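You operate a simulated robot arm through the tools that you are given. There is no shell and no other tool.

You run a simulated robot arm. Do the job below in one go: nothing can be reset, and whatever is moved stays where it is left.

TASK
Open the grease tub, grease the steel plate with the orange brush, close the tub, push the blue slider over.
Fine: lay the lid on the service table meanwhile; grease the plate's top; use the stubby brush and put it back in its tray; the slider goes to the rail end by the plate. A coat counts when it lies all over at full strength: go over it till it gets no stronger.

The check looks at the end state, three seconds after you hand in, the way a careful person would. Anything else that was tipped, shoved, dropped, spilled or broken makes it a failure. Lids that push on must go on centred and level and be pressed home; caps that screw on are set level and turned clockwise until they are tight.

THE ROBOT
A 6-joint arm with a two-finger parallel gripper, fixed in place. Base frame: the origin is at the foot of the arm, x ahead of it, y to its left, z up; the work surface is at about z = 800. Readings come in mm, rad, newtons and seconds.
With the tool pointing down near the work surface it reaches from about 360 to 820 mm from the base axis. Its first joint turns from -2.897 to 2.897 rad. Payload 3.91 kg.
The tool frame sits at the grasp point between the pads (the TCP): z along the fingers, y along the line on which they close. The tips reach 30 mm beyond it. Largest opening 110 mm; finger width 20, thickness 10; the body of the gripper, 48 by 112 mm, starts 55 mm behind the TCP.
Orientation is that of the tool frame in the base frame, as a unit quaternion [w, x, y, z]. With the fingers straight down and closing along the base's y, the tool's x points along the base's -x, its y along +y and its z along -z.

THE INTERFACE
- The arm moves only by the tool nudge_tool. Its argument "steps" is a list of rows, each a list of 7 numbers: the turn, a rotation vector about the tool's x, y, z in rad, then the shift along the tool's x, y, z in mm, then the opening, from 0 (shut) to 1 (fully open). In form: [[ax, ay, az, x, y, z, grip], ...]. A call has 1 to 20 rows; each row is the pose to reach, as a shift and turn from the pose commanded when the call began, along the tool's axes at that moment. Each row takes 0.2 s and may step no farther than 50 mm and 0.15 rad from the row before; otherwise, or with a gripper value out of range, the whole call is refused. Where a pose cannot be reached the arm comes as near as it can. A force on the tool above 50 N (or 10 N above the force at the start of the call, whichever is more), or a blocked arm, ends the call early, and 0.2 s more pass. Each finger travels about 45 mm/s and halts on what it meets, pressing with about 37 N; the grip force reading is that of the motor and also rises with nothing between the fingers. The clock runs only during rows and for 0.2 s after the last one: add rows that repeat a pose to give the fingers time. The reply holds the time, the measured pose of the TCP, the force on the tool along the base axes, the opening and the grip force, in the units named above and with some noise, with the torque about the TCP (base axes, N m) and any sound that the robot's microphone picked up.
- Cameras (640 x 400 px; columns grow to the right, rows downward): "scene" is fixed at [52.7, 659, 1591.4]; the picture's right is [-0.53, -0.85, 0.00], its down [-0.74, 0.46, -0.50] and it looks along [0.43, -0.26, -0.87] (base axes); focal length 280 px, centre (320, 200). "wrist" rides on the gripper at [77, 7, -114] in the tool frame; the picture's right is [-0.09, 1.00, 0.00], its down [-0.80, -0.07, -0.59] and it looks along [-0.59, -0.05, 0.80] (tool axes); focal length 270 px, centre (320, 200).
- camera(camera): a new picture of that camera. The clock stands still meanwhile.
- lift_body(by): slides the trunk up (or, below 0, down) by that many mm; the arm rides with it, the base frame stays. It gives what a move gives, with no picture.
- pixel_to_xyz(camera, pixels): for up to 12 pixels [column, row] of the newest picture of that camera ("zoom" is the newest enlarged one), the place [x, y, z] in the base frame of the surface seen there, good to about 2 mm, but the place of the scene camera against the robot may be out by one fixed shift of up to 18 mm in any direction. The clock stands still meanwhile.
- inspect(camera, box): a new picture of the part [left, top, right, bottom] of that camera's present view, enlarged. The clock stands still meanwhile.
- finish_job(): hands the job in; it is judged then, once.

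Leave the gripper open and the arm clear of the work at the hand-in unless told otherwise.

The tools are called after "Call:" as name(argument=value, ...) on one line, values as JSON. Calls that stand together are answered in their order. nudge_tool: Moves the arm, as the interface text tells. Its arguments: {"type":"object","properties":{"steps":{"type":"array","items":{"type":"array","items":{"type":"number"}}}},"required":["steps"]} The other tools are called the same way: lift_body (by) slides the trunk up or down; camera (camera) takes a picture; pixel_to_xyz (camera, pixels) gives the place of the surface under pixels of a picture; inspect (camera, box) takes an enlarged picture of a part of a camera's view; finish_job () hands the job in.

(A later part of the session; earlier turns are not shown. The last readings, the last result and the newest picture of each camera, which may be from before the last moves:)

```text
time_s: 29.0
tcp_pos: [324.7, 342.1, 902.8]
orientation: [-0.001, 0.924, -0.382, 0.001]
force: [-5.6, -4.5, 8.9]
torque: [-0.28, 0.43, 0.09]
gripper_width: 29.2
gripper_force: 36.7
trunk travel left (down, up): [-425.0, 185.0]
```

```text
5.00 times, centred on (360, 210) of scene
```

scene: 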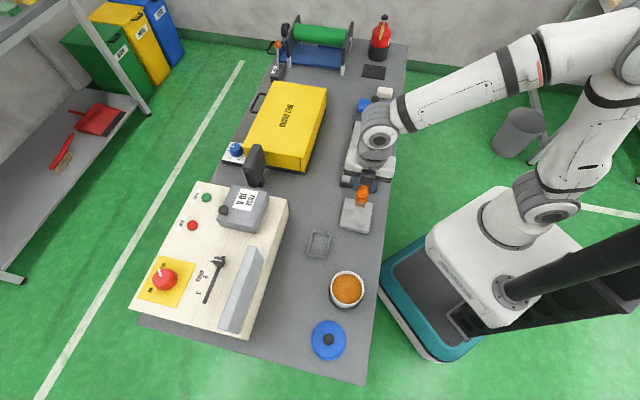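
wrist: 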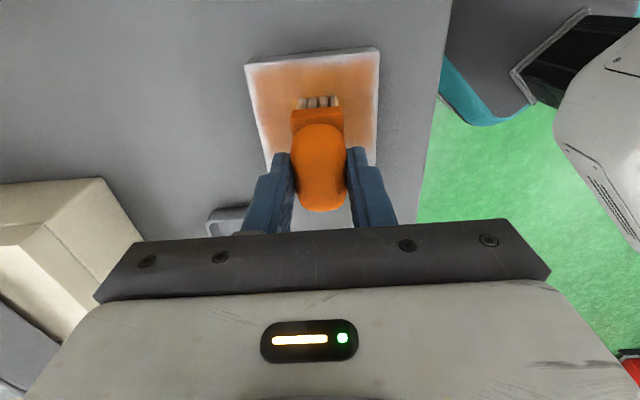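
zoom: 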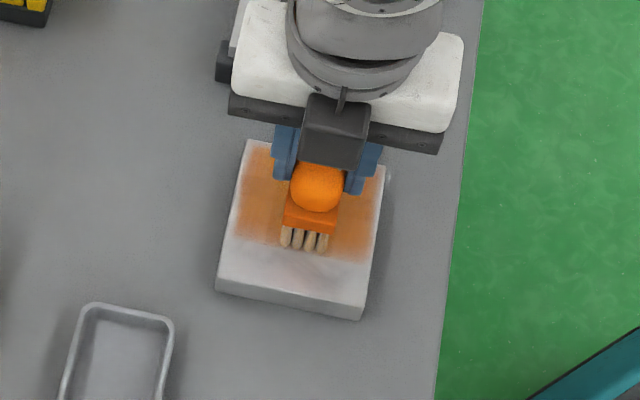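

Grease is going on: the middle of the plate is tinted, edges still bare. I now brush the two outer lanes.

Call:
nudge_tool(steps=[[0, 0, 0, 28, 0, 0, 0], [0, 0, 0, 28, -20, 0, 0], [0, 0, 0, 28, -42, 0, 0], [0, 0, 0, 28, -42, 0, 0], [0, 0, 0, 28, -20, 0, 0], [0, 0, 0, 28, 0, 0, 0], [0, 0, 0, 28, 20, 0, 0], [0, 0, 0, 28, 42, 0, 0], [0, 0, 0, 28, 42, 0, 0], [0, 0, 0, 0, 42, 0, 0], [0, 0, 0, -28, 42, 0, 0], [0, 0, 0, -28, 20, 0, 0], [0, 0, 0, -28, 0, 0, 0], [0, 0, 0, -28, -20, 0, 0], [0, 0, 0, -28, -42, 0, 0], [0, 0, 0, -28, -42, 0, 0], [0, 0, 0, -28, -20, 0, 0], [0, 0, 0, -28, 0, 0, 0], [0, 0, 0, 0, 0, 0, 0]])

Call:
camera(camera="wrist")

Call:
inspect(camera="scene", box=[320, 170, 400, 250])

```text
time_s: 31.5
tcp_pos: [277.9, 333.9, 902.4]
orientation: [0.003, 0.925, -0.381, -0.001]
force: [-1.8, -12.0, 27.5]
torque: [-0.43, 0.28, 0.15]
gripper_width: 29.2
gripper_force: 37.0
trunk travel left (down, up): [-425.0, 185.0]
stopped in row 12: the force on the tool passed its limit at 57 N (the readings are from after the stop); the commanded pose is now the measured one
```

```text
taken
```

wrist: 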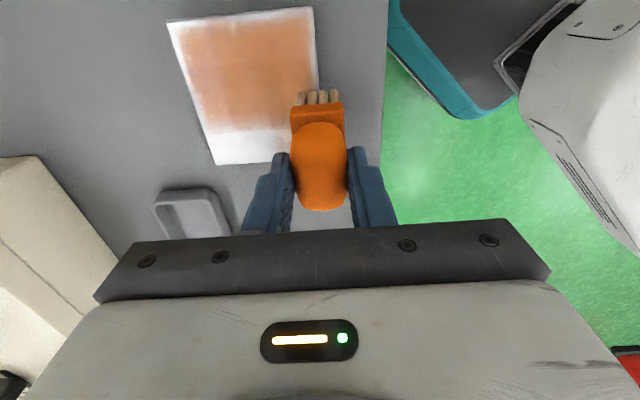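

```text
5.00 times, centred on (360, 210) of scene
```

zoom: 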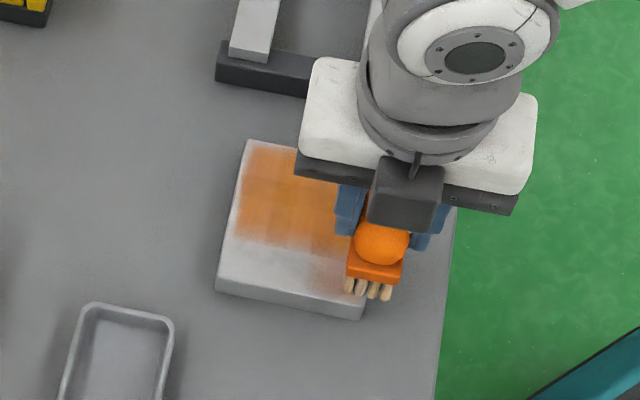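

The call stopped at 57 N with the brush at the plate's near edge; the plate has not moved. I'll lift the brush 30 mm, let it settle, and look at the coat and the brush.

Call:
nudge_tool(steps=[[0, 0, 0, 0, 0, -10, 0], [0, 0, 0, 0, 0, -30, 0], [0, 0, 0, 0, 0, -30, 0], [0, 0, 0, 0, 0, -30, 0]])

Call:
inspect(camera="wrist", box=[150, 0, 410, 220])

```text
time_s: 32.5
tcp_pos: [277.6, 336.1, 930.6]
orientation: [0.005, 0.924, -0.381, -0.001]
force: [0.4, 0.9, -0.3]
torque: [0.02, 0.0, 0.0]
gripper_width: 29.3
gripper_force: 37.1
trunk travel left (down, up): [-425.0, 185.0]
```

```text
1.82 times, centred on (280, 110) of wrist
```

zoom: 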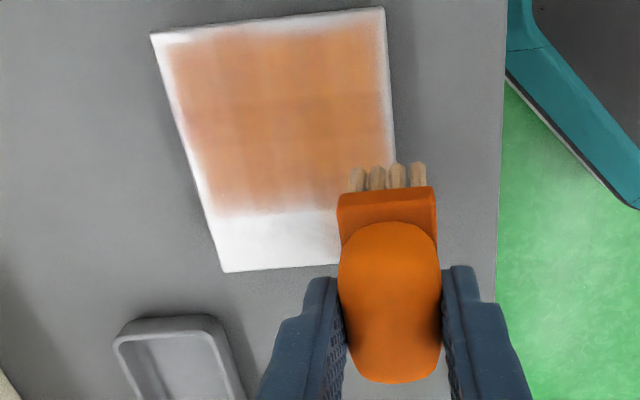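

The coat is good in the middle, but strips along the edges and the tub-side end remain bare. I level the tool, go to the tub-side lane, make light contact and brush slowly across it, a bit past the edges.

Call:
nudge_tool(steps=[[0.008, -0.001, 0.004, -6.2, -40.5, 0, 0], [0.008, -0.001, 0.004, -6.2, -40.5, 15, 0], [0.008, -0.001, 0.004, -6.2, -40.5, 26, 0], [0.008, -0.001, 0.004, -6.2, -40.5, 28, 0], [0.008, -0.001, 0.004, -6.2, -40.5, 29, 0], [0.008, -0.001, 0.004, -6.2, -55, 29, 0], [0.008, -0.001, 0.004, -6.2, -70, 29, 0], [0.008, -0.001, 0.004, -6.2, -84, 29, 0], [0.008, -0.001, 0.004, -6.2, -84, 29, 0], [0.008, -0.001, 0.004, -6.2, -70, 29, 0], [0.008, -0.001, 0.004, -6.2, -55, 29, 0], [0.008, -0.001, 0.004, -6.2, -40, 29, 0], [0.008, -0.001, 0.004, -6.2, -25, 29, 0], [0.008, -0.001, 0.004, -6.2, -10, 29, 0], [0.008, -0.001, 0.004, -6.2, 2, 29, 0], [0.008, -0.001, 0.004, -6.2, 2, 29, 0], [0.008, -0.001, 0.004, -6.2, -10, 29, 0], [0.008, -0.001, 0.004, -6.2, -25, 29, 0], [0.008, -0.001, 0.004, -6.2, -40, 29, 0]])

Call:
inspect(camera="wrist", box=[200, 0, 440, 220])

Call:
inspect(camera="scene", box=[320, 170, 400, 250])

```text
time_s: 36.5
tcp_pos: [301.6, 367.8, 901.1]
orientation: [0.001, 0.924, -0.383, 0.001]
force: [-3.0, -2.2, 7.2]
torque: [-0.07, 0.28, 0.06]
gripper_width: 29.4
gripper_force: 37.0
trunk travel left (down, up): [-425.0, 185.0]
```

```text
1.82 times, centred on (320, 110) of wrist
```

zoom: 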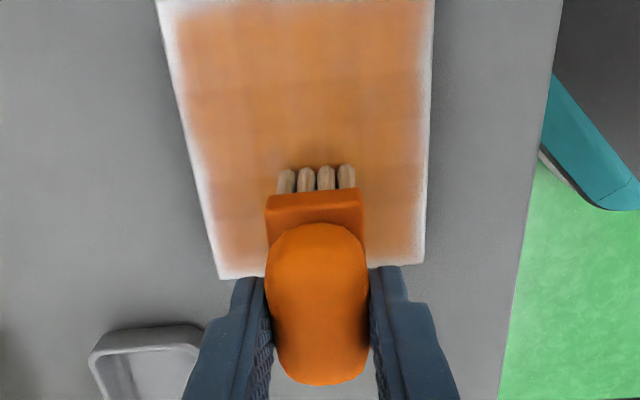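

```text
5.00 times, centred on (360, 210) of scene
```

zoom: 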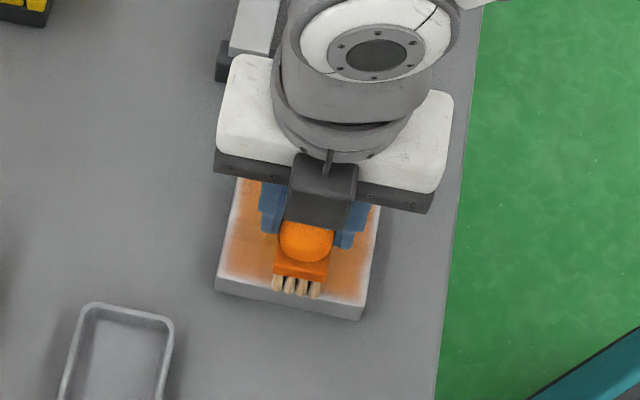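

That lane took well and nothing jammed. A bare rim of a few mm remains around the edges, so next I trace the plate's perimeter with the brush overhanging the edges: tub-side end, far side, rail-side end.

Call:
nudge_tool(steps=[[0, 0, 0, -5, -12, 0, 0], [0, 0, 0, -9, -24, 0, 0], [0, 0, 0, -9, -36, 0, 0], [0, 0, 0, -9, -49, 0, 0], [0, 0, 0, -9, -49, 0, 0], [0, 0, 0, 5, -49, 0, 0], [0, 0, 0, 19, -49, 0, 0], [0, 0, 0, 33, -49, 0, 0], [0, 0, 0, 47, -49, 0, 0], [0, 0, 0, 61, -49, 0, 0], [0, 0, 0, 75, -49, 0, 0], [0, 0, 0, 75, -49, 0, 0], [0, 0, 0, 75, -36, 0, 0], [0, 0, 0, 75, -24, 0, 0], [0, 0, 0, 75, -12, 0, 0], [0, 0, 0, 75, 0, 0, 0]])

Call:
inspect(camera="wrist", box=[200, 0, 440, 220])

Call:
inspect(camera="scene", box=[320, 170, 400, 250])

```text
time_s: 39.9
tcp_pos: [355.2, 313.6, 900.5]
orientation: [0.004, 0.924, -0.383, 0.0]
force: [1.1, -0.1, 5.4]
torque: [0.08, 0.06, 0.03]
gripper_width: 29.0
gripper_force: 36.8
trunk travel left (down, up): [-425.0, 185.0]
```

```text
1.82 times, centred on (320, 110) of wrist
```

zoom: 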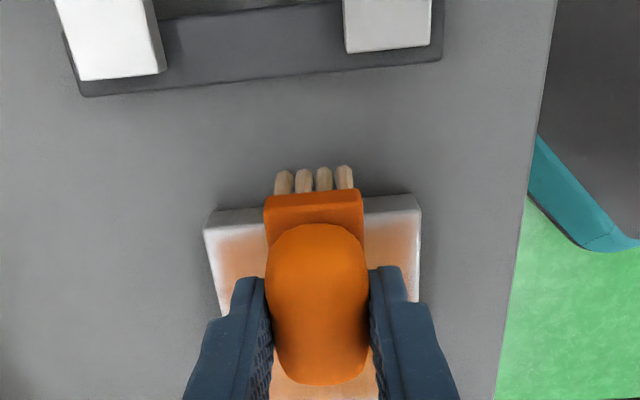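

```text
5.00 times, centred on (360, 210) of scene
```

zoom: 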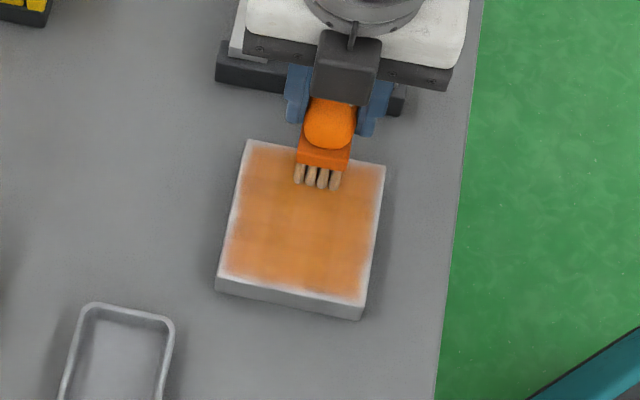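

Most of the top is coated. I continue the circuit: rail-side end, near side, tub-side end.

Call:
nudge_tool(steps=[[0, 0, 0, 0, 12, 0, 0], [0, 0, 0, 0, 24, 0, 0], [0, 0, 0, 0, 36, 0, 0], [0, 0, 0, 0, 47, 0, 0], [0, 0, 0, 0, 47, 0, 0], [0, 0, 0, -14, 47, 0, 0], [0, 0, 0, -28, 47, 0, 0], [0, 0, 0, -42, 47, 0, 0], [0, 0, 0, -56, 47, 0, 0], [0, 0, 0, -70, 47, 0, 0], [0, 0, 0, -85, 47, 0, 0], [0, 0, 0, -85, 47, 0, 0], [0, 0, 0, -85, 36, 0, 0], [0, 0, 0, -85, 24, 0, 0], [0, 0, 0, -85, 12, 0, 0], [0, 0, 0, -85, 0, 0, 0], [0, 0, 0, -85, -15, 0, 0], [0, 0, 0, -85, -30, 0, 0], [0, 0, 0, -85, -46, 0, 0], [0, 0, 0, -85, -46, 0, 0]])

Call:
inspect(camera="wrist", box=[200, 0, 440, 220])

Call:
inspect(camera="scene", box=[320, 170, 400, 250])

```text
time_s: 44.1
tcp_pos: [327.3, 408.2, 900.2]
orientation: [0.001, 0.924, -0.383, 0.0]
force: [-2.1, -1.1, 2.3]
torque: [-0.1, 0.12, 0.02]
gripper_width: 29.3
gripper_force: 37.6
trunk travel left (down, up): [-425.0, 185.0]
```

```text
1.82 times, centred on (320, 110) of wrist
```

zoom: 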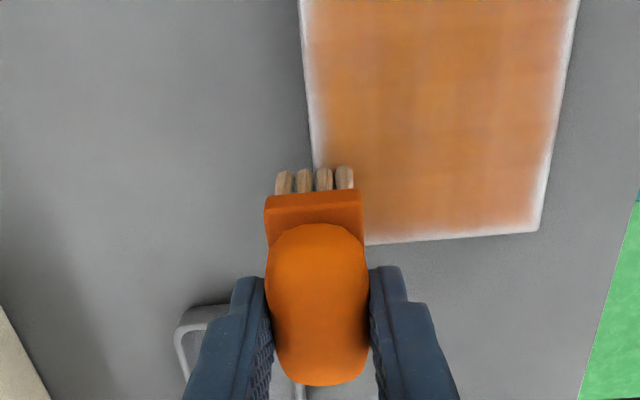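

```text
5.00 times, centred on (360, 210) of scene
```

zoom: 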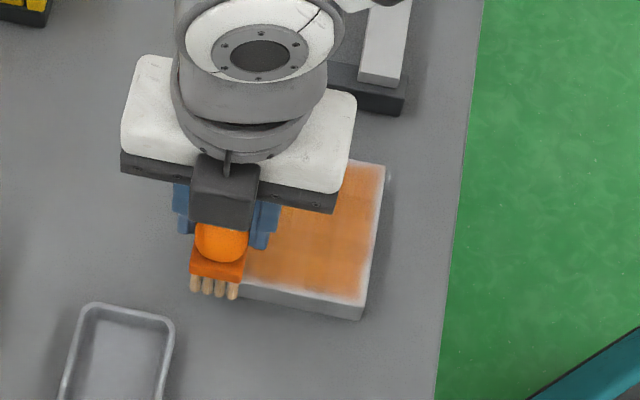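

The coat is even but slightly lighter in places and at the rim. I'll lift and reload the brush from the tub before the second round.

Call:
nudge_tool(steps=[[0, 0, 0, 0, 0, -25, 0], [0, 0, 0, 0, 0, -60, 0], [0, 0, 0, 0, 0, -90, 0], [0, 0, 0, -32, 10, -90, 0], [0, 0, 0, -64, 19, -90, 0], [0, 0, 0, -96, 29, -90, 0], [0, 0, 0, -128, 38, -90, 0], [0, 0, 0, -160, 48, -90, 0], [0, 0, 0, -191.7, 57.6, -90, 0], [0, 0, 0, -191.7, 57.6, -90, 0], [0, 0, 0, -191.7, 57.6, -90, 0], [0, 0, 0, -191.7, 57.6, -90, 0]])

Call:
camera(camera="wrist")

Call:
inspect(camera="scene", box=[320, 170, 400, 250])

```text
time_s: 46.7
tcp_pos: [149.3, 507.7, 990.6]
orientation: [0.001, 0.924, -0.383, 0.0]
force: [0.1, 1.0, -0.2]
torque: [-0.01, 0.01, -0.04]
gripper_width: 29.0
gripper_force: 36.5
trunk travel left (down, up): [-425.0, 185.0]
```

```text
taken
```

wrist: 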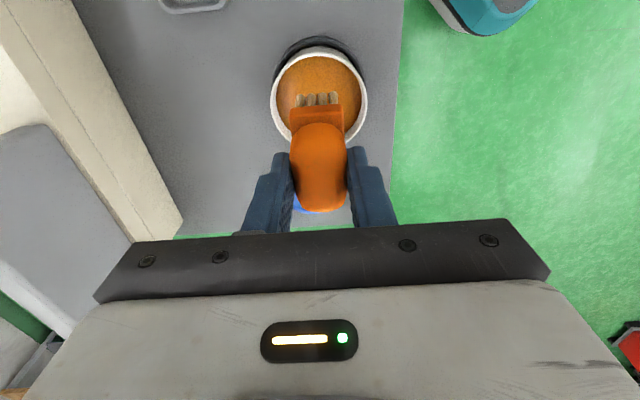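

```text
5.00 times, centred on (360, 210) of scene
```

zoom: 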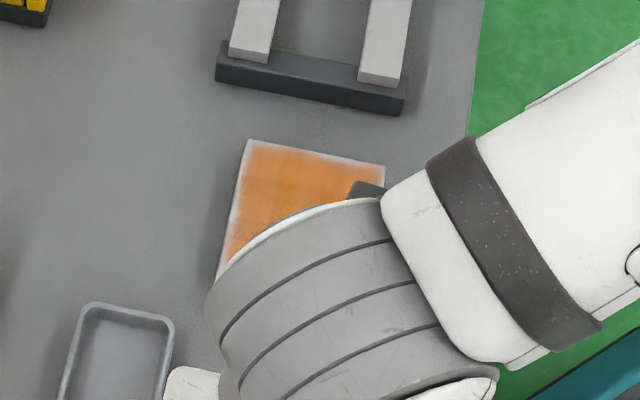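

Brush is above the tub, about 5 mm off centre. I correct, touch the grease lightly with a small rub, and lift again.

Call:
nudge_tool(steps=[[0, 0, 0, 4.7, 3, 25, 0], [0, 0, 0, 4.7, 3, 46, 0], [0, 0, 0, 4.7, 3, 52, 0], [0, 0, 0, 4.7, 3, 54, 0], [0, 0, 0, 4.7, 3, 56, 0], [0, 0, 0, 4.7, 7, 56, 0], [0, 0, 0, 4.7, -1, 56, 0], [0, 0, 0, 4.7, 3, 56, 0]])

```text
time_s: 48.5
tcp_pos: [152.0, 499.3, 935.0]
orientation: [-0.001, 0.923, -0.384, 0.0]
force: [4.3, 5.4, 7.3]
torque: [0.5, -0.16, -0.16]
gripper_width: 29.0
gripper_force: 36.7
trunk travel left (down, up): [-425.0, 185.0]
```

Good light contact (7.3 N). Lift, carry back above the plate's tub-side lane and settle.

Call:
nudge_tool(steps=[[0, 0, 0, 0, 0, -5, 0], [0, 0, 0, 0, 0, -20, 0], [0, 0, 0, 0, 0, -50, 0], [0, 0, 0, 38, -3, -50, 0], [0, 0, 0, 76, -6, -50, 0], [0, 0, 0, 114, -8, -50, 0], [0, 0, 0, 152, -11, -50, 0], [0, 0, 0, 190, -13.9, -50, 0], [0, 0, 0, 190, -13.9, -40, 0], [0, 0, 0, 190, -13.9, -20, 0], [0, 0, 0, 190, -13.9, -10, 0], [0, 0, 0, 190, -13.9, -10, 0]])

Call:
inspect(camera="wrist", box=[200, 0, 440, 220])

```text
time_s: 51.1
tcp_pos: [296.0, 372.1, 943.6]
orientation: [0.001, 0.924, -0.383, 0.001]
force: [0.3, -0.2, -0.5]
torque: [-0.04, 0.01, 0.01]
gripper_width: 29.2
gripper_force: 36.9
trunk travel left (down, up): [-425.0, 185.0]
```

```text
1.82 times, centred on (320, 110) of wrist
```

zoom: 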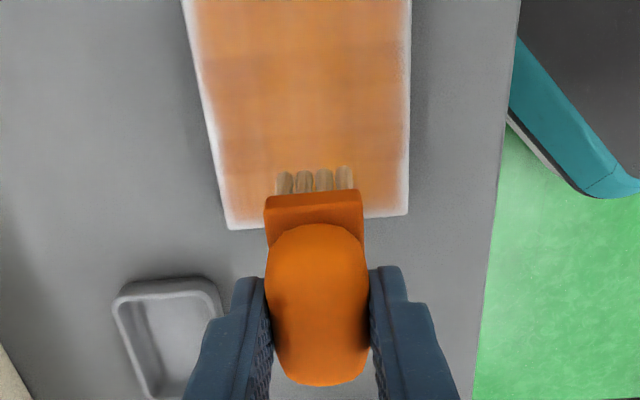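

I press down lightly and brush the tub-side lane both ways plus the next lane.

Call:
nudge_tool(steps=[[0, 0, 0, -2, 0, 25, 0], [0, 0, 0, -2, 0, 38, 0], [0, 0, 0, -2, 0, 42, 0], [0, 0, 0, -2, -15, 42, 0], [0, 0, 0, -2, -33, 42, 0], [0, 0, 0, -2, -50, 42, 0], [0, 0, 0, -2, -50, 42, 0], [0, 0, 0, -2, -30, 42, 0], [0, 0, 0, -2, -10, 42, 0], [0, 0, 0, -2, 10, 42, 0], [0, 0, 0, -2, 30, 42, 0], [0, 0, 0, -2, 46, 42, 0], [0, 0, 0, -2, 46, 42, 0], [0, 0, 0, 13, 46, 42, 0], [0, 0, 0, 13, 28, 42, 0], [0, 0, 0, 13, 8, 42, 0], [0, 0, 0, 13, -12, 42, 0], [0, 0, 0, 13, -32, 42, 0], [0, 0, 0, 13, -50, 42, 0], [0, 0, 0, 13, -50, 42, 0]])

Call:
inspect(camera="wrist", box=[200, 0, 440, 220])

```text
time_s: 55.3
tcp_pos: [340.9, 399.2, 904.3]
orientation: [0.002, 0.924, -0.383, 0.0]
force: [-0.7, -0.8, 0.5]
torque: [0.0, 0.0, -0.05]
gripper_width: 29.2
gripper_force: 36.4
trunk travel left (down, up): [-425.0, 185.0]
```

```text
1.82 times, centred on (320, 110) of wrist
```

zoom: 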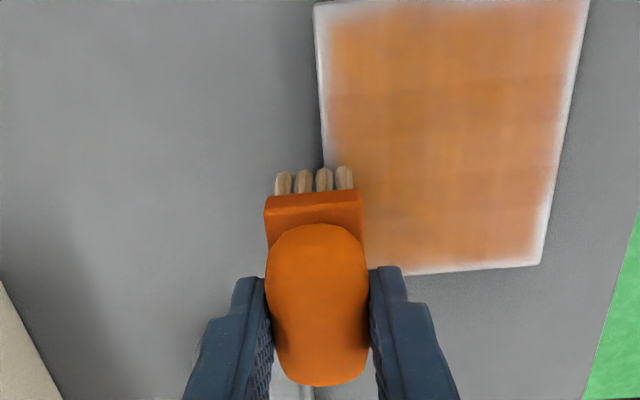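

Force reads 0.5 N at z 904.3, so this pass was hovering just above the plate. I return to the middle of the lane and lower in small steps until the force shows contact.

Call:
nudge_tool(steps=[[0, 0, 0, 0, 25, 0, 0], [0, 0, 0, 0, 49, 0, 0], [0, 0, 0, 0, 49, 1, 0], [0, 0, 0, 0, 49, 2, 0], [0, 0, 0, 0, 49, 3, 0], [0, 0, 0, 0, 49, 3, 0]])

```text
time_s: 56.7
tcp_pos: [307.4, 365.4, 900.6]
orientation: [0.0, 0.924, -0.383, 0.001]
force: [0.1, -0.3, 10.4]
torque: [0.18, 0.13, -0.03]
gripper_width: 29.2
gripper_force: 37.2
trunk travel left (down, up): [-425.0, 185.0]
```

Contact at 10.4 N. I ease slightly and redo the tub-side lane both ways and the next lane.

Call:
nudge_tool(steps=[[0, 0, 0, -14.6, 0, -0.5, 0], [0, 0, 0, -14.6, -16, -0.5, 0], [0, 0, 0, -14.6, -32, -0.5, 0], [0, 0, 0, -14.6, -47, -0.5, 0], [0, 0, 0, -14.6, -47, -0.5, 0], [0, 0, 0, -14.6, -30, -0.5, 0], [0, 0, 0, -14.6, -12, -0.5, 0], [0, 0, 0, -14.6, 6, -0.5, 0], [0, 0, 0, -14.6, 24, -0.5, 0], [0, 0, 0, -14.6, 40, -0.5, 0], [0, 0, 0, -14.6, 48, -0.5, 0], [0, 0, 0, -14.6, 48, -0.5, 0], [0, 0, 0, 0, 48, -0.5, 0], [0, 0, 0, 0, 30, -0.5, 0], [0, 0, 0, 0, 12, -0.5, 0], [0, 0, 0, 0, -6, -0.5, 0], [0, 0, 0, 0, -24, -0.5, 0], [0, 0, 0, 0, -40, -0.5, 0], [0, 0, 0, 0, -47, -0.5, 0], [0, 0, 0, 0, -47, -0.5, 0]])

Call:
inspect(camera="wrist", box=[200, 0, 440, 220])

```text
time_s: 60.9
tcp_pos: [337.1, 397.4, 899.4]
orientation: [0.0, 0.924, -0.383, 0.001]
force: [-9.2, -8.6, 18.3]
torque: [-0.39, 1.05, 0.23]
gripper_width: 29.4
gripper_force: 36.8
trunk travel left (down, up): [-425.0, 185.0]
```

```text
1.82 times, centred on (320, 110) of wrist
```

zoom: 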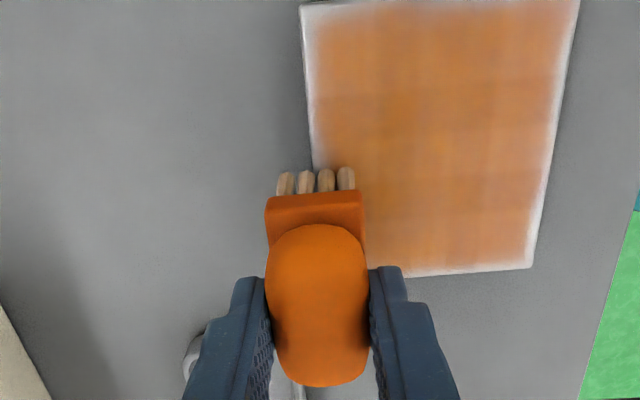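

Force rose to 18 N at the edge, so I ease off by 1 mm and brush the next three lanes across.

Call:
nudge_tool(steps=[[0, 0, 0, 15, 0, -1, 0], [0, 0, 0, 15, 18, -1, 0], [0, 0, 0, 15, 36, -1, 0], [0, 0, 0, 15, 54, -1, 0], [0, 0, 0, 15, 72, -1, 0], [0, 0, 0, 15, 91, -1, 0], [0, 0, 0, 15, 91, -1, 0], [0, 0, 0, 30, 91, -1, 0], [0, 0, 0, 30, 72, -1, 0], [0, 0, 0, 30, 54, -1, 0], [0, 0, 0, 30, 36, -1, 0], [0, 0, 0, 30, 18, -1, 0], [0, 0, 0, 30, -2, -1, 0], [0, 0, 0, 30, -2, -1, 0], [0, 0, 0, 45, -2, -1, 0], [0, 0, 0, 45, 18, -1, 0], [0, 0, 0, 45, 36, -1, 0], [0, 0, 0, 45, 54, -1, 0], [0, 0, 0, 45, 72, -1, 0], [0, 0, 0, 45, 91, -1, 0]])

Call:
inspect(camera="wrist", box=[200, 0, 440, 220])

Call:
inspect(camera="scene", box=[320, 170, 400, 250])

```text
time_s: 65.1
tcp_pos: [306.2, 300.6, 900.9]
orientation: [0.001, 0.924, -0.382, 0.0]
force: [0.3, -0.1, -0.3]
torque: [0.02, -0.02, 0.02]
gripper_width: 29.1
gripper_force: 36.7
trunk travel left (down, up): [-425.0, 185.0]
```

```text
1.82 times, centred on (320, 110) of wrist
```

zoom: 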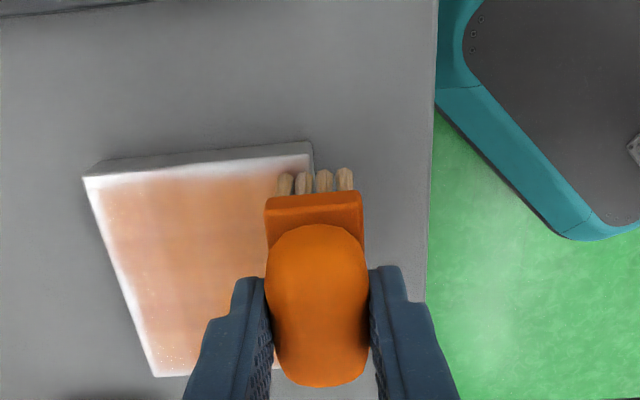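

```text
5.00 times, centred on (360, 210) of scene
```

zoom: 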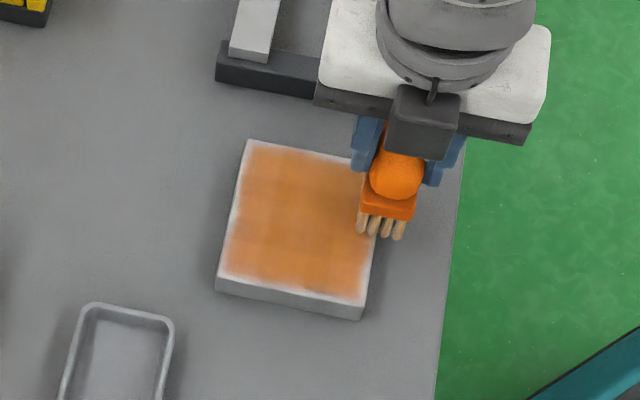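

Force is zero here, so contact was lost towards the near side. I move to the middle of this lane and re-feel contact.

Call:
nudge_tool(steps=[[0, 0, 0, 0, -22, -2, 0], [0, 0, 0, 0, -45, -2, 0], [0, 0, 0, 0, -45, 0, 0], [0, 0, 0, 0, -45, 1, 0], [0, 0, 0, 0, -45, 1, 0]])

```text
time_s: 66.3
tcp_pos: [339.3, 334.1, 900.5]
orientation: [0.001, 0.924, -0.383, 0.001]
force: [0.7, -0.5, 2.4]
torque: [0.09, 0.04, 0.01]
gripper_width: 29.0
gripper_force: 36.4
trunk travel left (down, up): [-425.0, 185.0]
```

Contact 2.4 N here. It seems outward strokes press harder and inward strokes lift off, so I'll press a bit more on inward strokes. I stroke this lane outward, and read the force.

Call:
nudge_tool(steps=[[0, 0, 0, 0, -16, 1, 0], [0, 0, 0, 0, -32, 1, 0], [0, 0, 0, 0, -45, 1, 0], [0, 0, 0, 0, -45, 1, 0], [0, 0, 0, 0, -28, 2, 0], [0, 0, 0, 0, -10, 2, 0], [0, 0, 0, 0, 8, 2, 0]])

```text
time_s: 67.9
tcp_pos: [334.2, 328.8, 899.6]
orientation: [-0.003, 0.924, -0.383, 0.001]
force: [12.1, 10.1, 33.6]
torque: [1.09, -0.17, -0.29]
gripper_width: 29.4
gripper_force: 37.0
trunk travel left (down, up): [-425.0, 185.0]
```

33.6 N while stroking inward at +2, so I ease to about half of that. I finish this lane and do the next one (rail side), with mild pressure.

Call:
nudge_tool(steps=[[0, 0, 0, 0, 14, -0.8, 0], [0, 0, 0, 0, 28, -0.8, 0], [0, 0, 0, 0, 41, -0.8, 0], [0, 0, 0, 0, 41, -0.8, 0], [0, 0, 0, 15, 41, -0.8, 0], [0, 0, 0, 15, 24, -0.8, 0], [0, 0, 0, 15, 6, -0.8, 0], [0, 0, 0, 15, -12, -0.8, 0], [0, 0, 0, 15, -30, -0.8, 0], [0, 0, 0, 15, -45, -0.8, 0], [0, 0, 0, 15, -53, -0.8, 0], [0, 0, 0, 15, -53, -0.8, 0], [0, 0, 0, 27, -53, -0.8, 0], [0, 0, 0, 27, -36, -0.8, 0], [0, 0, 0, 27, -18, -0.8, 0], [0, 0, 0, 27, 0, -0.8, 0], [0, 0, 0, 27, 18, -0.8, 0], [0, 0, 0, 27, 34, -0.8, 0], [0, 0, 0, 27, 41, -0.8, 0], [0, 0, 0, 27, 41, -0.8, 0]])

Call:
inspect(camera="wrist", box=[200, 0, 440, 220])

Call:
inspect(camera="scene", box=[320, 170, 400, 250])

```text
time_s: 72.1
tcp_pos: [323.5, 280.9, 898.2]
orientation: [0.001, 0.924, -0.383, 0.001]
force: [-0.4, 0.3, -0.8]
torque: [0.01, -0.04, 0.02]
gripper_width: 28.9
gripper_force: 37.0
trunk travel left (down, up): [-425.0, 185.0]
```

```text
1.82 times, centred on (320, 110) of wrist
```

zoom: 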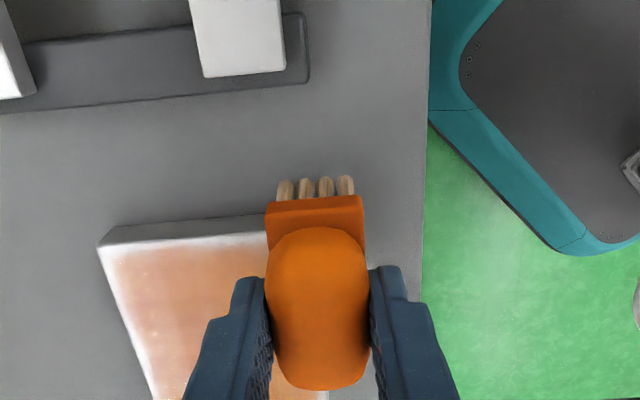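

```text
5.00 times, centred on (360, 210) of scene
```

zoom: 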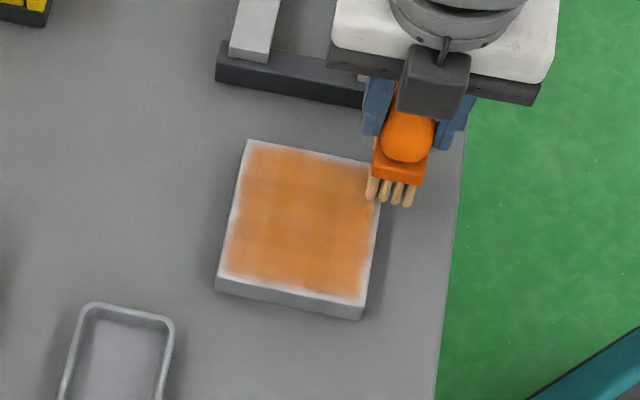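

The coat looks a bit darker where I went over it more, so it can still get stronger. I lift and take a closer look at the plate and at the brush.

Call:
nudge_tool(steps=[[0, 0, 0, 0, 0, -15, 0], [0, 0, 0, 20, 30, -40, 0], [0, 0, 0, 40, 60, -60, 0], [0, 0, 0, 40, 60, -60, 0]])

Call:
inspect(camera="scene", box=[335, 190, 380, 240])

Call:
inspect(camera="scene", box=[350, 150, 430, 230])

Call:
camera(camera="wrist")

```text
time_s: 73.1
tcp_pos: [309.9, 207.4, 960.6]
orientation: [0.002, 0.924, -0.382, 0.001]
force: [-0.5, 0.3, 0.1]
torque: [0.0, -0.02, -0.02]
gripper_width: 29.4
gripper_force: 37.1
trunk travel left (down, up): [-425.0, 185.0]
```

```text
8.00 times, centred on (358, 215) of scene
```

zoom: 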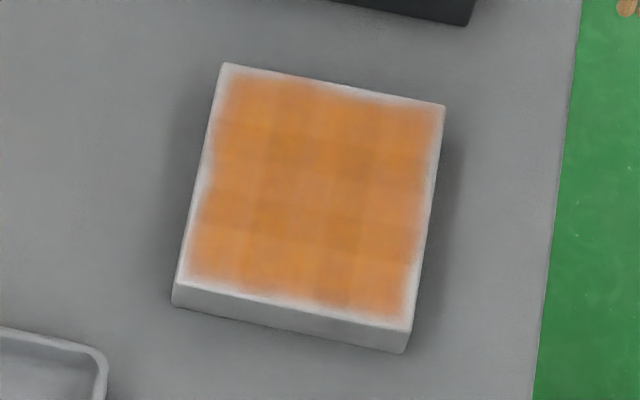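

```text
5.00 times, centred on (390, 190) of scene
```

zoom: 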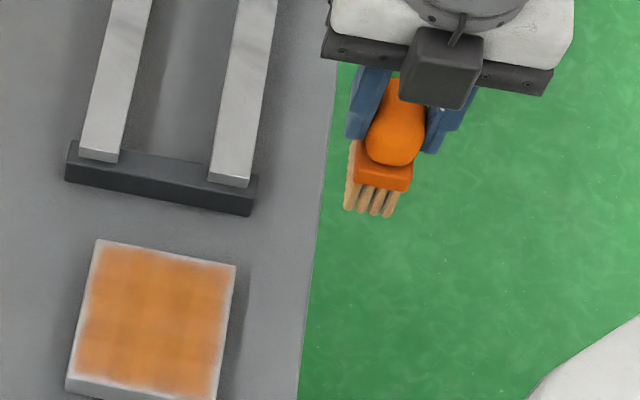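

```text
taken
```

wrist: 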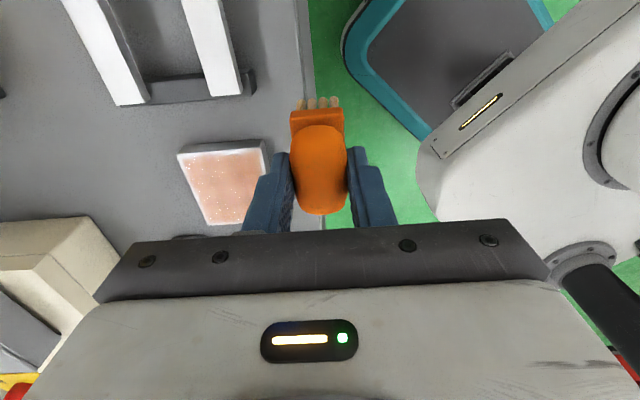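

The coat shows as patches that are nearly even but not all of the same strength. I'll reload the brush and give another full round. First travel back to above the tub.

Call:
nudge_tool(steps=[[0, 0, 0, 0, 0, -30, 0], [0, 0, 0, -38, -12, -30, 0], [0, 0, 0, -76, -23, -30, 0], [0, 0, 0, -116, -35, -30, 0], [0, 0, 0, -156, -47, -30, 0], [0, 0, 0, -196, -59, -30, 0], [0, 0, 0, -236, -71, -30, 0], [0, 0, 0, -276, -83, -30, 0], [0, 0, 0, -321, -95.8, -30, 0], [0, 0, 0, -321, -95.8, -30, 0], [0, 0, 0, -321, -95.8, -30, 0], [0, 0, 0, -321, -95.8, -30, 0]])

Call:
camera(camera="wrist")

```text
time_s: 75.7
tcp_pos: [152.0, 504.1, 989.8]
orientation: [0.001, 0.924, -0.383, 0.001]
force: [-0.1, 0.2, -0.8]
torque: [0.0, -0.03, -0.02]
gripper_width: 29.4
gripper_force: 37.0
trunk travel left (down, up): [-425.0, 185.0]
```

```text
taken
```

wrist: 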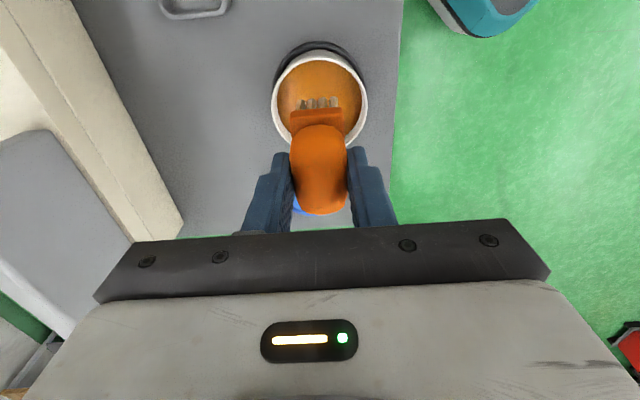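

Over the tub, centred. I lower to the grease, rub gently, then check the force.

Call:
nudge_tool(steps=[[0, 0, 0, 0, 0, 25, 0], [0, 0, 0, 0, 0, 48, 0], [0, 0, 0, 0, 0, 53, 0], [0, 0, 0, 0, 0, 55, 0], [0, 0, 0, 0, 0, 56.5, 0], [0, 0, 0, 0, 4, 56.5, 0], [0, 0, 0, 0, -4, 56.5, 0], [0, 0, 0, 0, 0, 56.5, 0]])

```text
time_s: 77.5
tcp_pos: [151.0, 505.6, 931.6]
orientation: [0.0, 0.924, -0.383, 0.0]
force: [3.1, 2.7, 9.5]
torque: [-0.02, -0.39, 0.08]
gripper_width: 29.1
gripper_force: 36.8
trunk travel left (down, up): [-425.0, 185.0]
```

Contact with 9.5 N. I lift, go back to the plate's tub-side lane, and feel for contact.

Call:
nudge_tool(steps=[[0, 0, 0, 0, 0, -5, 0], [0, 0, 0, 0, 0, -25, 0], [0, 0, 0, 0, 0, -50, 0], [0, 0, 0, 39, -2, -50, 0], [0, 0, 0, 78, -4, -50, 0], [0, 0, 0, 117, -6, -50, 0], [0, 0, 0, 156, -8, -50, 0], [0, 0, 0, 195, -10.3, -50, 0], [0, 0, 0, 195, -10.3, -25, 0], [0, 0, 0, 195, -10.3, 5, 0], [0, 0, 0, 195, -10.3, 24, 0], [0, 0, 0, 195, -10.3, 28, 0], [0, 0, 0, 195, -10.3, 30, 0], [0, 0, 0, 195, -10.3, 31, 0], [0, 0, 0, 195, -10.3, 32, 0], [0, 0, 0, 195, -10.3, 32, 0]])

```text
time_s: 80.9
tcp_pos: [296.0, 373.5, 900.9]
orientation: [0.001, 0.924, -0.383, 0.001]
force: [0.1, 0.0, 0.4]
torque: [-0.02, -0.01, 0.02]
gripper_width: 29.2
gripper_force: 36.6
trunk travel left (down, up): [-425.0, 185.0]
```

Not yet touching (0.4 N at 900.9). I go down 1 mm at a time.

Call:
nudge_tool(steps=[[0, 0, 0, 0, 0, 1, 0], [0, 0, 0, 0, 0, 1.5, 0], [0, 0, 0, 0, 0, 2, 0], [0, 0, 0, 0, 0, 2, 0]])

```text
time_s: 81.9
tcp_pos: [295.3, 373.2, 898.8]
orientation: [0.002, 0.924, -0.383, 0.001]
force: [1.1, -0.7, 2.1]
torque: [-0.05, -0.16, 0.0]
gripper_width: 29.1
gripper_force: 37.0
trunk travel left (down, up): [-425.0, 185.0]
```

Touching at 2.1 N. With about 1 mm more I brush this lane both ways and the next one outward.

Call:
nudge_tool(steps=[[0, 0, 0, 0, -16, 1.2, 0], [0, 0, 0, 0, -32, 1.2, 0], [0, 0, 0, 0, -49, 1.2, 0], [0, 0, 0, 0, -49, 1.2, 0], [0, 0, 0, 0, -30, 1.2, 0], [0, 0, 0, 0, -12, 1.2, 0], [0, 0, 0, 0, 6, 1.2, 0], [0, 0, 0, 0, 24, 1.2, 0], [0, 0, 0, 0, 38, 1.2, 0], [0, 0, 0, 0, 46, 1.2, 0], [0, 0, 0, 0, 46, 1.2, 0], [0, 0, 0, 15, 46, 1.2, 0], [0, 0, 0, 15, 30, 1.2, 0], [0, 0, 0, 15, 12, 1.2, 0], [0, 0, 0, 15, -6, 1.2, 0], [0, 0, 0, 15, -24, 1.2, 0], [0, 0, 0, 15, -40, 1.2, 0], [0, 0, 0, 15, -49, 1.2, 0], [0, 0, 0, 15, -49, 1.2, 0]])

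Call:
inspect(camera="wrist", box=[200, 0, 440, 220])

```text
time_s: 85.9
tcp_pos: [338.5, 396.6, 898.3]
orientation: [0.001, 0.924, -0.382, 0.001]
force: [-11.3, -10.0, 24.3]
torque: [-1.03, 0.76, -0.08]
gripper_width: 29.4
gripper_force: 37.2
trunk travel left (down, up): [-425.0, 185.0]
```

```text
1.82 times, centred on (320, 110) of wrist
```

zoom: 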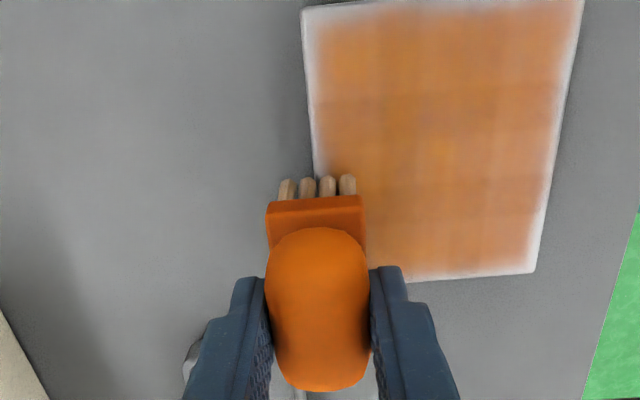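

24 N at the far edge, within limits. I ease 0.5 mm and continue with three more lanes.

Call:
nudge_tool(steps=[[0, 0, 0, 0, 18, -0.4, 0], [0, 0, 0, 0, 36, -0.4, 0], [0, 0, 0, 0, 54, -0.4, 0], [0, 0, 0, 0, 72, -0.4, 0], [0, 0, 0, 0, 93, -0.4, 0], [0, 0, 0, 0, 93, -0.4, 0], [0, 0, 0, 14, 93, -0.4, 0], [0, 0, 0, 14, 72, -0.4, 0], [0, 0, 0, 14, 54, -0.4, 0], [0, 0, 0, 14, 36, -0.4, 0], [0, 0, 0, 14, 18, -0.4, 0], [0, 0, 0, 14, -2, -0.4, 0], [0, 0, 0, 14, -2, -0.4, 0], [0, 0, 0, 14, 18, -0.4, 0], [0, 0, 0, 14, 36, -0.4, 0], [0, 0, 0, 14, 54, -0.4, 0], [0, 0, 0, 14, 72, -0.4, 0], [0, 0, 0, 14, 93, -0.4, 0], [0, 0, 0, 14, 93, -0.4, 0], [0, 0, 0, 28, 93, -0.4, 0]])

Call:
inspect(camera="scene", box=[320, 170, 400, 250])

```text
time_s: 90.1
tcp_pos: [293.1, 311.3, 896.9]
orientation: [0.0, 0.924, -0.382, -0.001]
force: [-2.6, 1.9, 10.0]
torque: [0.14, 0.03, 0.0]
gripper_width: 29.2
gripper_force: 37.4
trunk travel left (down, up): [-425.0, 185.0]
```

```text
5.00 times, centred on (360, 210) of scene
```

zoom: 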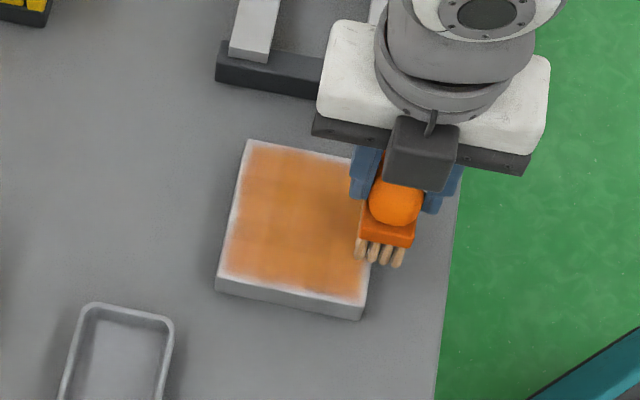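

Contact is 10 N at the near edge. I go on with the middle lane outward and inward, then the next outward.

Call:
nudge_tool(steps=[[0, 0, 0, 0, -20, 0, 0], [0, 0, 0, 0, -40, 0, 0], [0, 0, 0, 0, -58, 0, 0], [0, 0, 0, 0, -76, 0, 0], [0, 0, 0, 0, -95, 0, 0], [0, 0, 0, 0, -95, 0, 0], [0, 0, 0, 0, -76, 0, 0], [0, 0, 0, 0, -58, 0, 0], [0, 0, 0, 0, -40, 0, 0], [0, 0, 0, 0, -20, 0, 0], [0, 0, 0, 0, 0, 0, 0], [0, 0, 0, 0, 0, 0, 0], [0, 0, 0, 15, 0, 0, 0], [0, 0, 0, 15, -20, 0, 0], [0, 0, 0, 15, -40, 0, 0], [0, 0, 0, 15, -58, 0, 0], [0, 0, 0, 15, -76, 0, 0], [0, 0, 0, 15, -95, 0, 0], [0, 0, 0, 15, -95, 0, 0]])

Call:
inspect(camera="wrist", box=[200, 0, 440, 220])

```text
time_s: 94.1
tcp_pos: [371.8, 369.6, 897.2]
orientation: [0.002, 0.924, -0.383, 0.0]
force: [0.8, 0.0, -0.7]
torque: [-0.03, -0.02, -0.01]
gripper_width: 29.1
gripper_force: 37.0
trunk travel left (down, up): [-425.0, 185.0]
```

```text
1.82 times, centred on (320, 110) of wrist
```

zoom: 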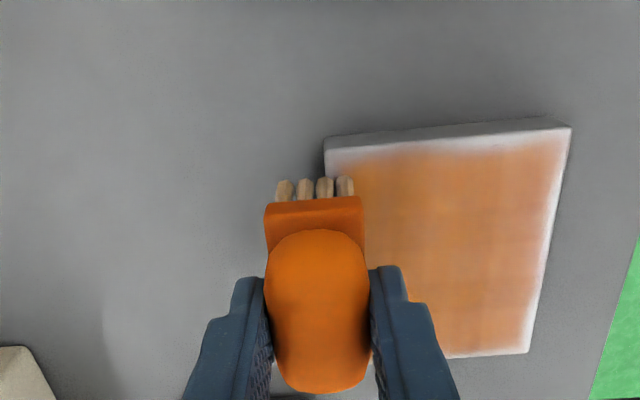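

Force is zero: the brush is nearly off the far edge. I lift 4 mm, come back over the plate and press again, keeping strokes within the edges. Then I do the rail-side lanes.

Call:
nudge_tool(steps=[[0, 0, 0, 0, 0, -4, 0], [0, 0, 0, 12, 8, -4, 0], [0, 0, 0, 12, 8, -1, 0], [0, 0, 0, 12, 8, 0, 0], [0, 0, 0, 12, 24, 0, 0], [0, 0, 0, 12, 40, 0, 0], [0, 0, 0, 12, 56, 0, 0], [0, 0, 0, 12, 72, 0, 0], [0, 0, 0, 12, 92, 0, 0], [0, 0, 0, 12, 92, 0, 0], [0, 0, 0, 26, 92, 0, 0], [0, 0, 0, 26, 74, 0, 0], [0, 0, 0, 26, 56, 0, 0], [0, 0, 0, 26, 38, 0, 0], [0, 0, 0, 26, 22, 0, 0], [0, 0, 0, 26, 7, 0, 0], [0, 0, 0, 26, 7, 0, 0]])

Call:
inspect(camera="wrist", box=[200, 0, 440, 220])

Call:
inspect(camera="scene", box=[335, 190, 380, 240])

```text
time_s: 97.7
tcp_pos: [386.2, 345.8, 898.0]
orientation: [0.002, 0.924, -0.383, 0.0]
force: [0.5, 0.8, -1.0]
torque: [0.02, 0.01, -0.02]
gripper_width: 29.4
gripper_force: 36.3
trunk travel left (down, up): [-425.0, 185.0]
```

```text
1.82 times, centred on (320, 110) of wrist
```

zoom: 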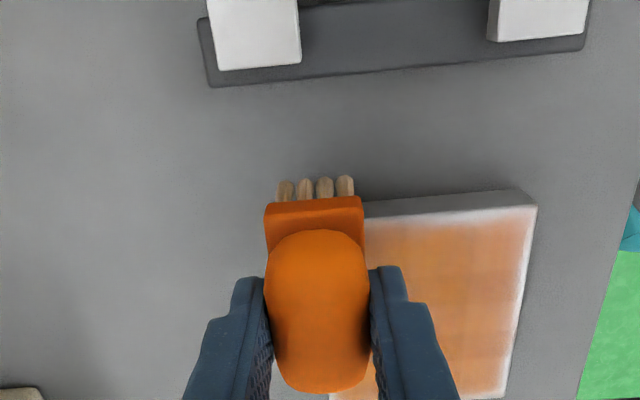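

```text
8.00 times, centred on (358, 215) of scene
```

zoom: 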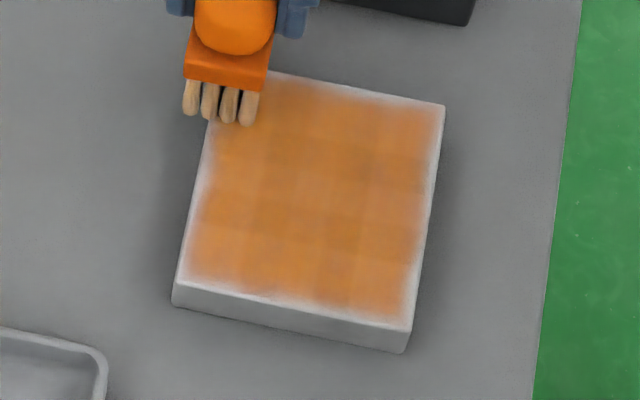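

Again no contact here, as the brush has crept slightly up in the grip. I come to the lane's middle and lower until I feel about 10 N.

Call:
nudge_tool(steps=[[0, 0, 0, 0, 20, -1, 0], [0, 0, 0, 0, 43, -1, 0], [0, 0, 0, 0, 43, 0.5, 0], [0, 0, 0, 0, 43, 1.5, 0], [0, 0, 0, 0, 43, 2, 0], [0, 0, 0, 0, 43, 2, 0]])

```text
time_s: 99.1
tcp_pos: [355.5, 314.9, 897.6]
orientation: [0.0, 0.924, -0.383, 0.0]
force: [2.8, 0.5, 17.0]
torque: [0.1, -0.09, -0.01]
gripper_width: 29.0
gripper_force: 37.1
trunk travel left (down, up): [-425.0, 185.0]
```

17 N: good. I brush this rail-side lane out, in and back, then the neighbouring lane.

Call:
nudge_tool(steps=[[0, 0, 0, 0, -20, -0.3, 0], [0, 0, 0, 0, -43, -0.3, 0], [0, 0, 0, 0, -43, -0.3, 0], [0, 0, 0, 0, -20, -0.3, 0], [0, 0, 0, 0, 0, -0.3, 0], [0, 0, 0, 0, 20, -0.3, 0], [0, 0, 0, 0, 43, -0.3, 0], [0, 0, 0, 0, 43, -0.3, 0], [0, 0, 0, 0, 20, -0.3, 0], [0, 0, 0, -15, 0, -0.3, 0], [0, 0, 0, -15, -20, -0.3, 0], [0, 0, 0, -15, -43, -0.3, 0], [0, 0, 0, -15, -43, -0.3, 0], [0, 0, 0, -15, -20, -0.3, 0], [0, 0, 0, -15, 0, -0.3, 0], [0, 0, 0, -15, 20, -0.3, 0], [0, 0, 0, -15, 43, -0.3, 0], [0, 0, 0, -15, 43, -0.3, 0], [0, 0, 0, -15, 20, -0.3, 0], [0, 0, 0, -15, 0, -0.3, 0]])

Call:
inspect(camera="scene", box=[335, 190, 380, 240])

```text
time_s: 101.2
tcp_pos: [341.3, 302.1, 896.4]
orientation: [0.007, 0.924, -0.382, -0.001]
force: [-3.0, -5.0, 15.6]
torque: [-0.12, 0.21, 0.04]
gripper_width: 29.5
gripper_force: 37.2
trunk travel left (down, up): [-425.0, 185.0]
stopped in row 10: the force on the tool passed its limit at 61 N (the readings are from after the stop); the commanded pose is now the measured one
```

```text
8.00 times, centred on (358, 215) of scene
```

zoom: 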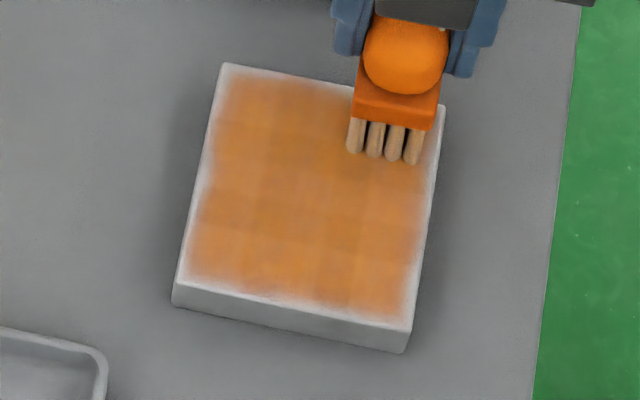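

It stopped at 61 N on reversing at the near edge. The patches are large, so the brush needn't overhang. I'll lift, let it settle, level, and then use shorter strokes well within the edges with light force.

Call:
nudge_tool(steps=[[0, 0, 0, 0, 0, -5, 0], [0, 0, 0, 0, 0, -15, 0], [0, 0, 0, 0, 0, -15, 0], [0, 0, 0, 0, 0, -15, 0]])

Call:
inspect(camera="wrist", box=[200, 0, 440, 220])

```text
time_s: 102.2
tcp_pos: [340.4, 302.6, 912.1]
orientation: [0.008, 0.924, -0.383, -0.002]
force: [-0.8, -0.7, -1.0]
torque: [-0.05, 0.01, -0.04]
gripper_width: 29.0
gripper_force: 36.5
trunk travel left (down, up): [-425.0, 185.0]
```

```text
1.82 times, centred on (320, 110) of wrist
```

zoom: 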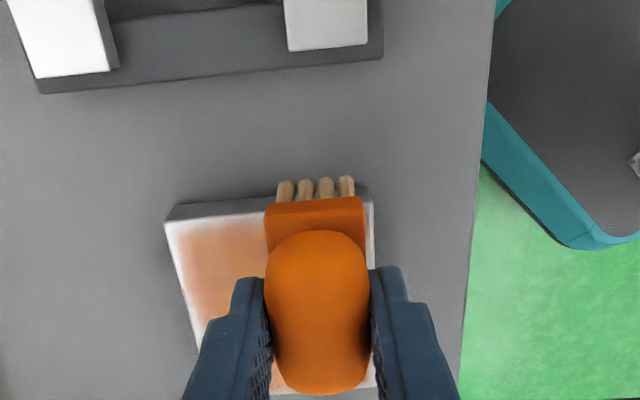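

The tool is tilted about 0.9°. I level it, move to the rail-side near quarter inside the edges, and feel for contact.

Call:
nudge_tool(steps=[[0.015, -0.003, 0, -6, 5, 0, 0], [0.015, -0.003, 0, -12, 10, 5, 0], [0.015, -0.003, 0, -12, 10, 10, 0], [0.015, -0.003, 0, -12, 10, 12, 0], [0.015, -0.003, 0, -12, 10, 13, 0], [0.015, -0.003, 0, -12, 10, 14, 0], [0.015, -0.003, 0, -12, 10, 14, 0]])

```text
time_s: 103.8
tcp_pos: [323.8, 303.4, 897.4]
orientation: [0.0, 0.924, -0.383, 0.0]
force: [-1.0, 0.5, 6.7]
torque: [-0.05, -0.03, 0.0]
gripper_width: 28.9
gripper_force: 36.4
trunk travel left (down, up): [-425.0, 185.0]
```

Level, 6.7 N contact. Now a gentle serpentine over four lanes, staying inside the edges.

Call:
nudge_tool(steps=[[0, 0, 0, 0, -16, 0, 0], [0, 0, 0, 0, -32, 0, 0], [0, 0, 0, 0, -47, 0, 0], [0, 0, 0, 0, -62, 0, 0], [0, 0, 0, -18, -62, 0, 0], [0, 0, 0, -18, -47, 0, 0], [0, 0, 0, -18, -32, 0, 0], [0, 0, 0, -18, -16, 0, 0], [0, 0, 0, -18, 0, 0, 0], [0, 0, 0, -37, 0, 0, 0], [0, 0, 0, -37, -16, 0, 0], [0, 0, 0, -37, -32, 0, 0], [0, 0, 0, -37, -47, 0, 0], [0, 0, 0, -37, -62, 0, 0], [0, 0, 0, -56, -62, 0, 0], [0, 0, 0, -56, -47, 0, 0], [0, 0, 0, -56, -32, 0, 0], [0, 0, 0, -56, -16, 0, 0], [0, 0, 0, -56, 0, 0, 0], [0, 0, 0, -56, 0, 0, 0]])

Call:
inspect(camera="scene", box=[335, 190, 380, 240])

Call:
inspect(camera="wrist", box=[200, 0, 440, 220])

```text
time_s: 108.0
tcp_pos: [283.9, 342.8, 896.2]
orientation: [-0.001, 0.924, -0.382, 0.001]
force: [1.3, 1.0, 7.7]
torque: [-0.05, -0.18, -0.02]
gripper_width: 29.2
gripper_force: 37.1
trunk travel left (down, up): [-425.0, 185.0]
```

```text
8.00 times, centred on (358, 215) of scene
```

zoom: 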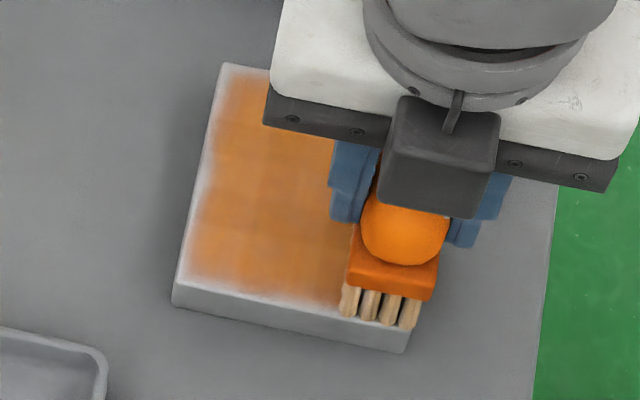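

```text
1.82 times, centred on (320, 110) of wrist
```

zoom: 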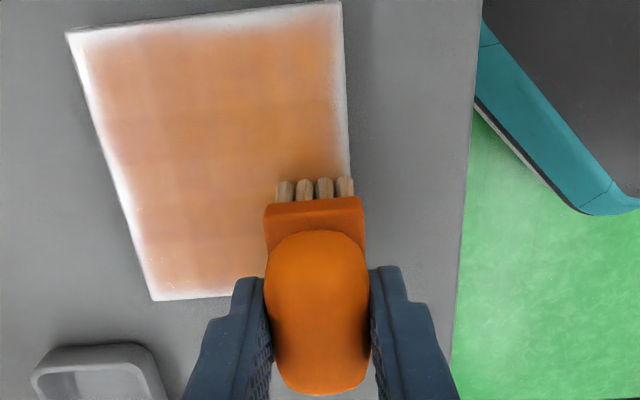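

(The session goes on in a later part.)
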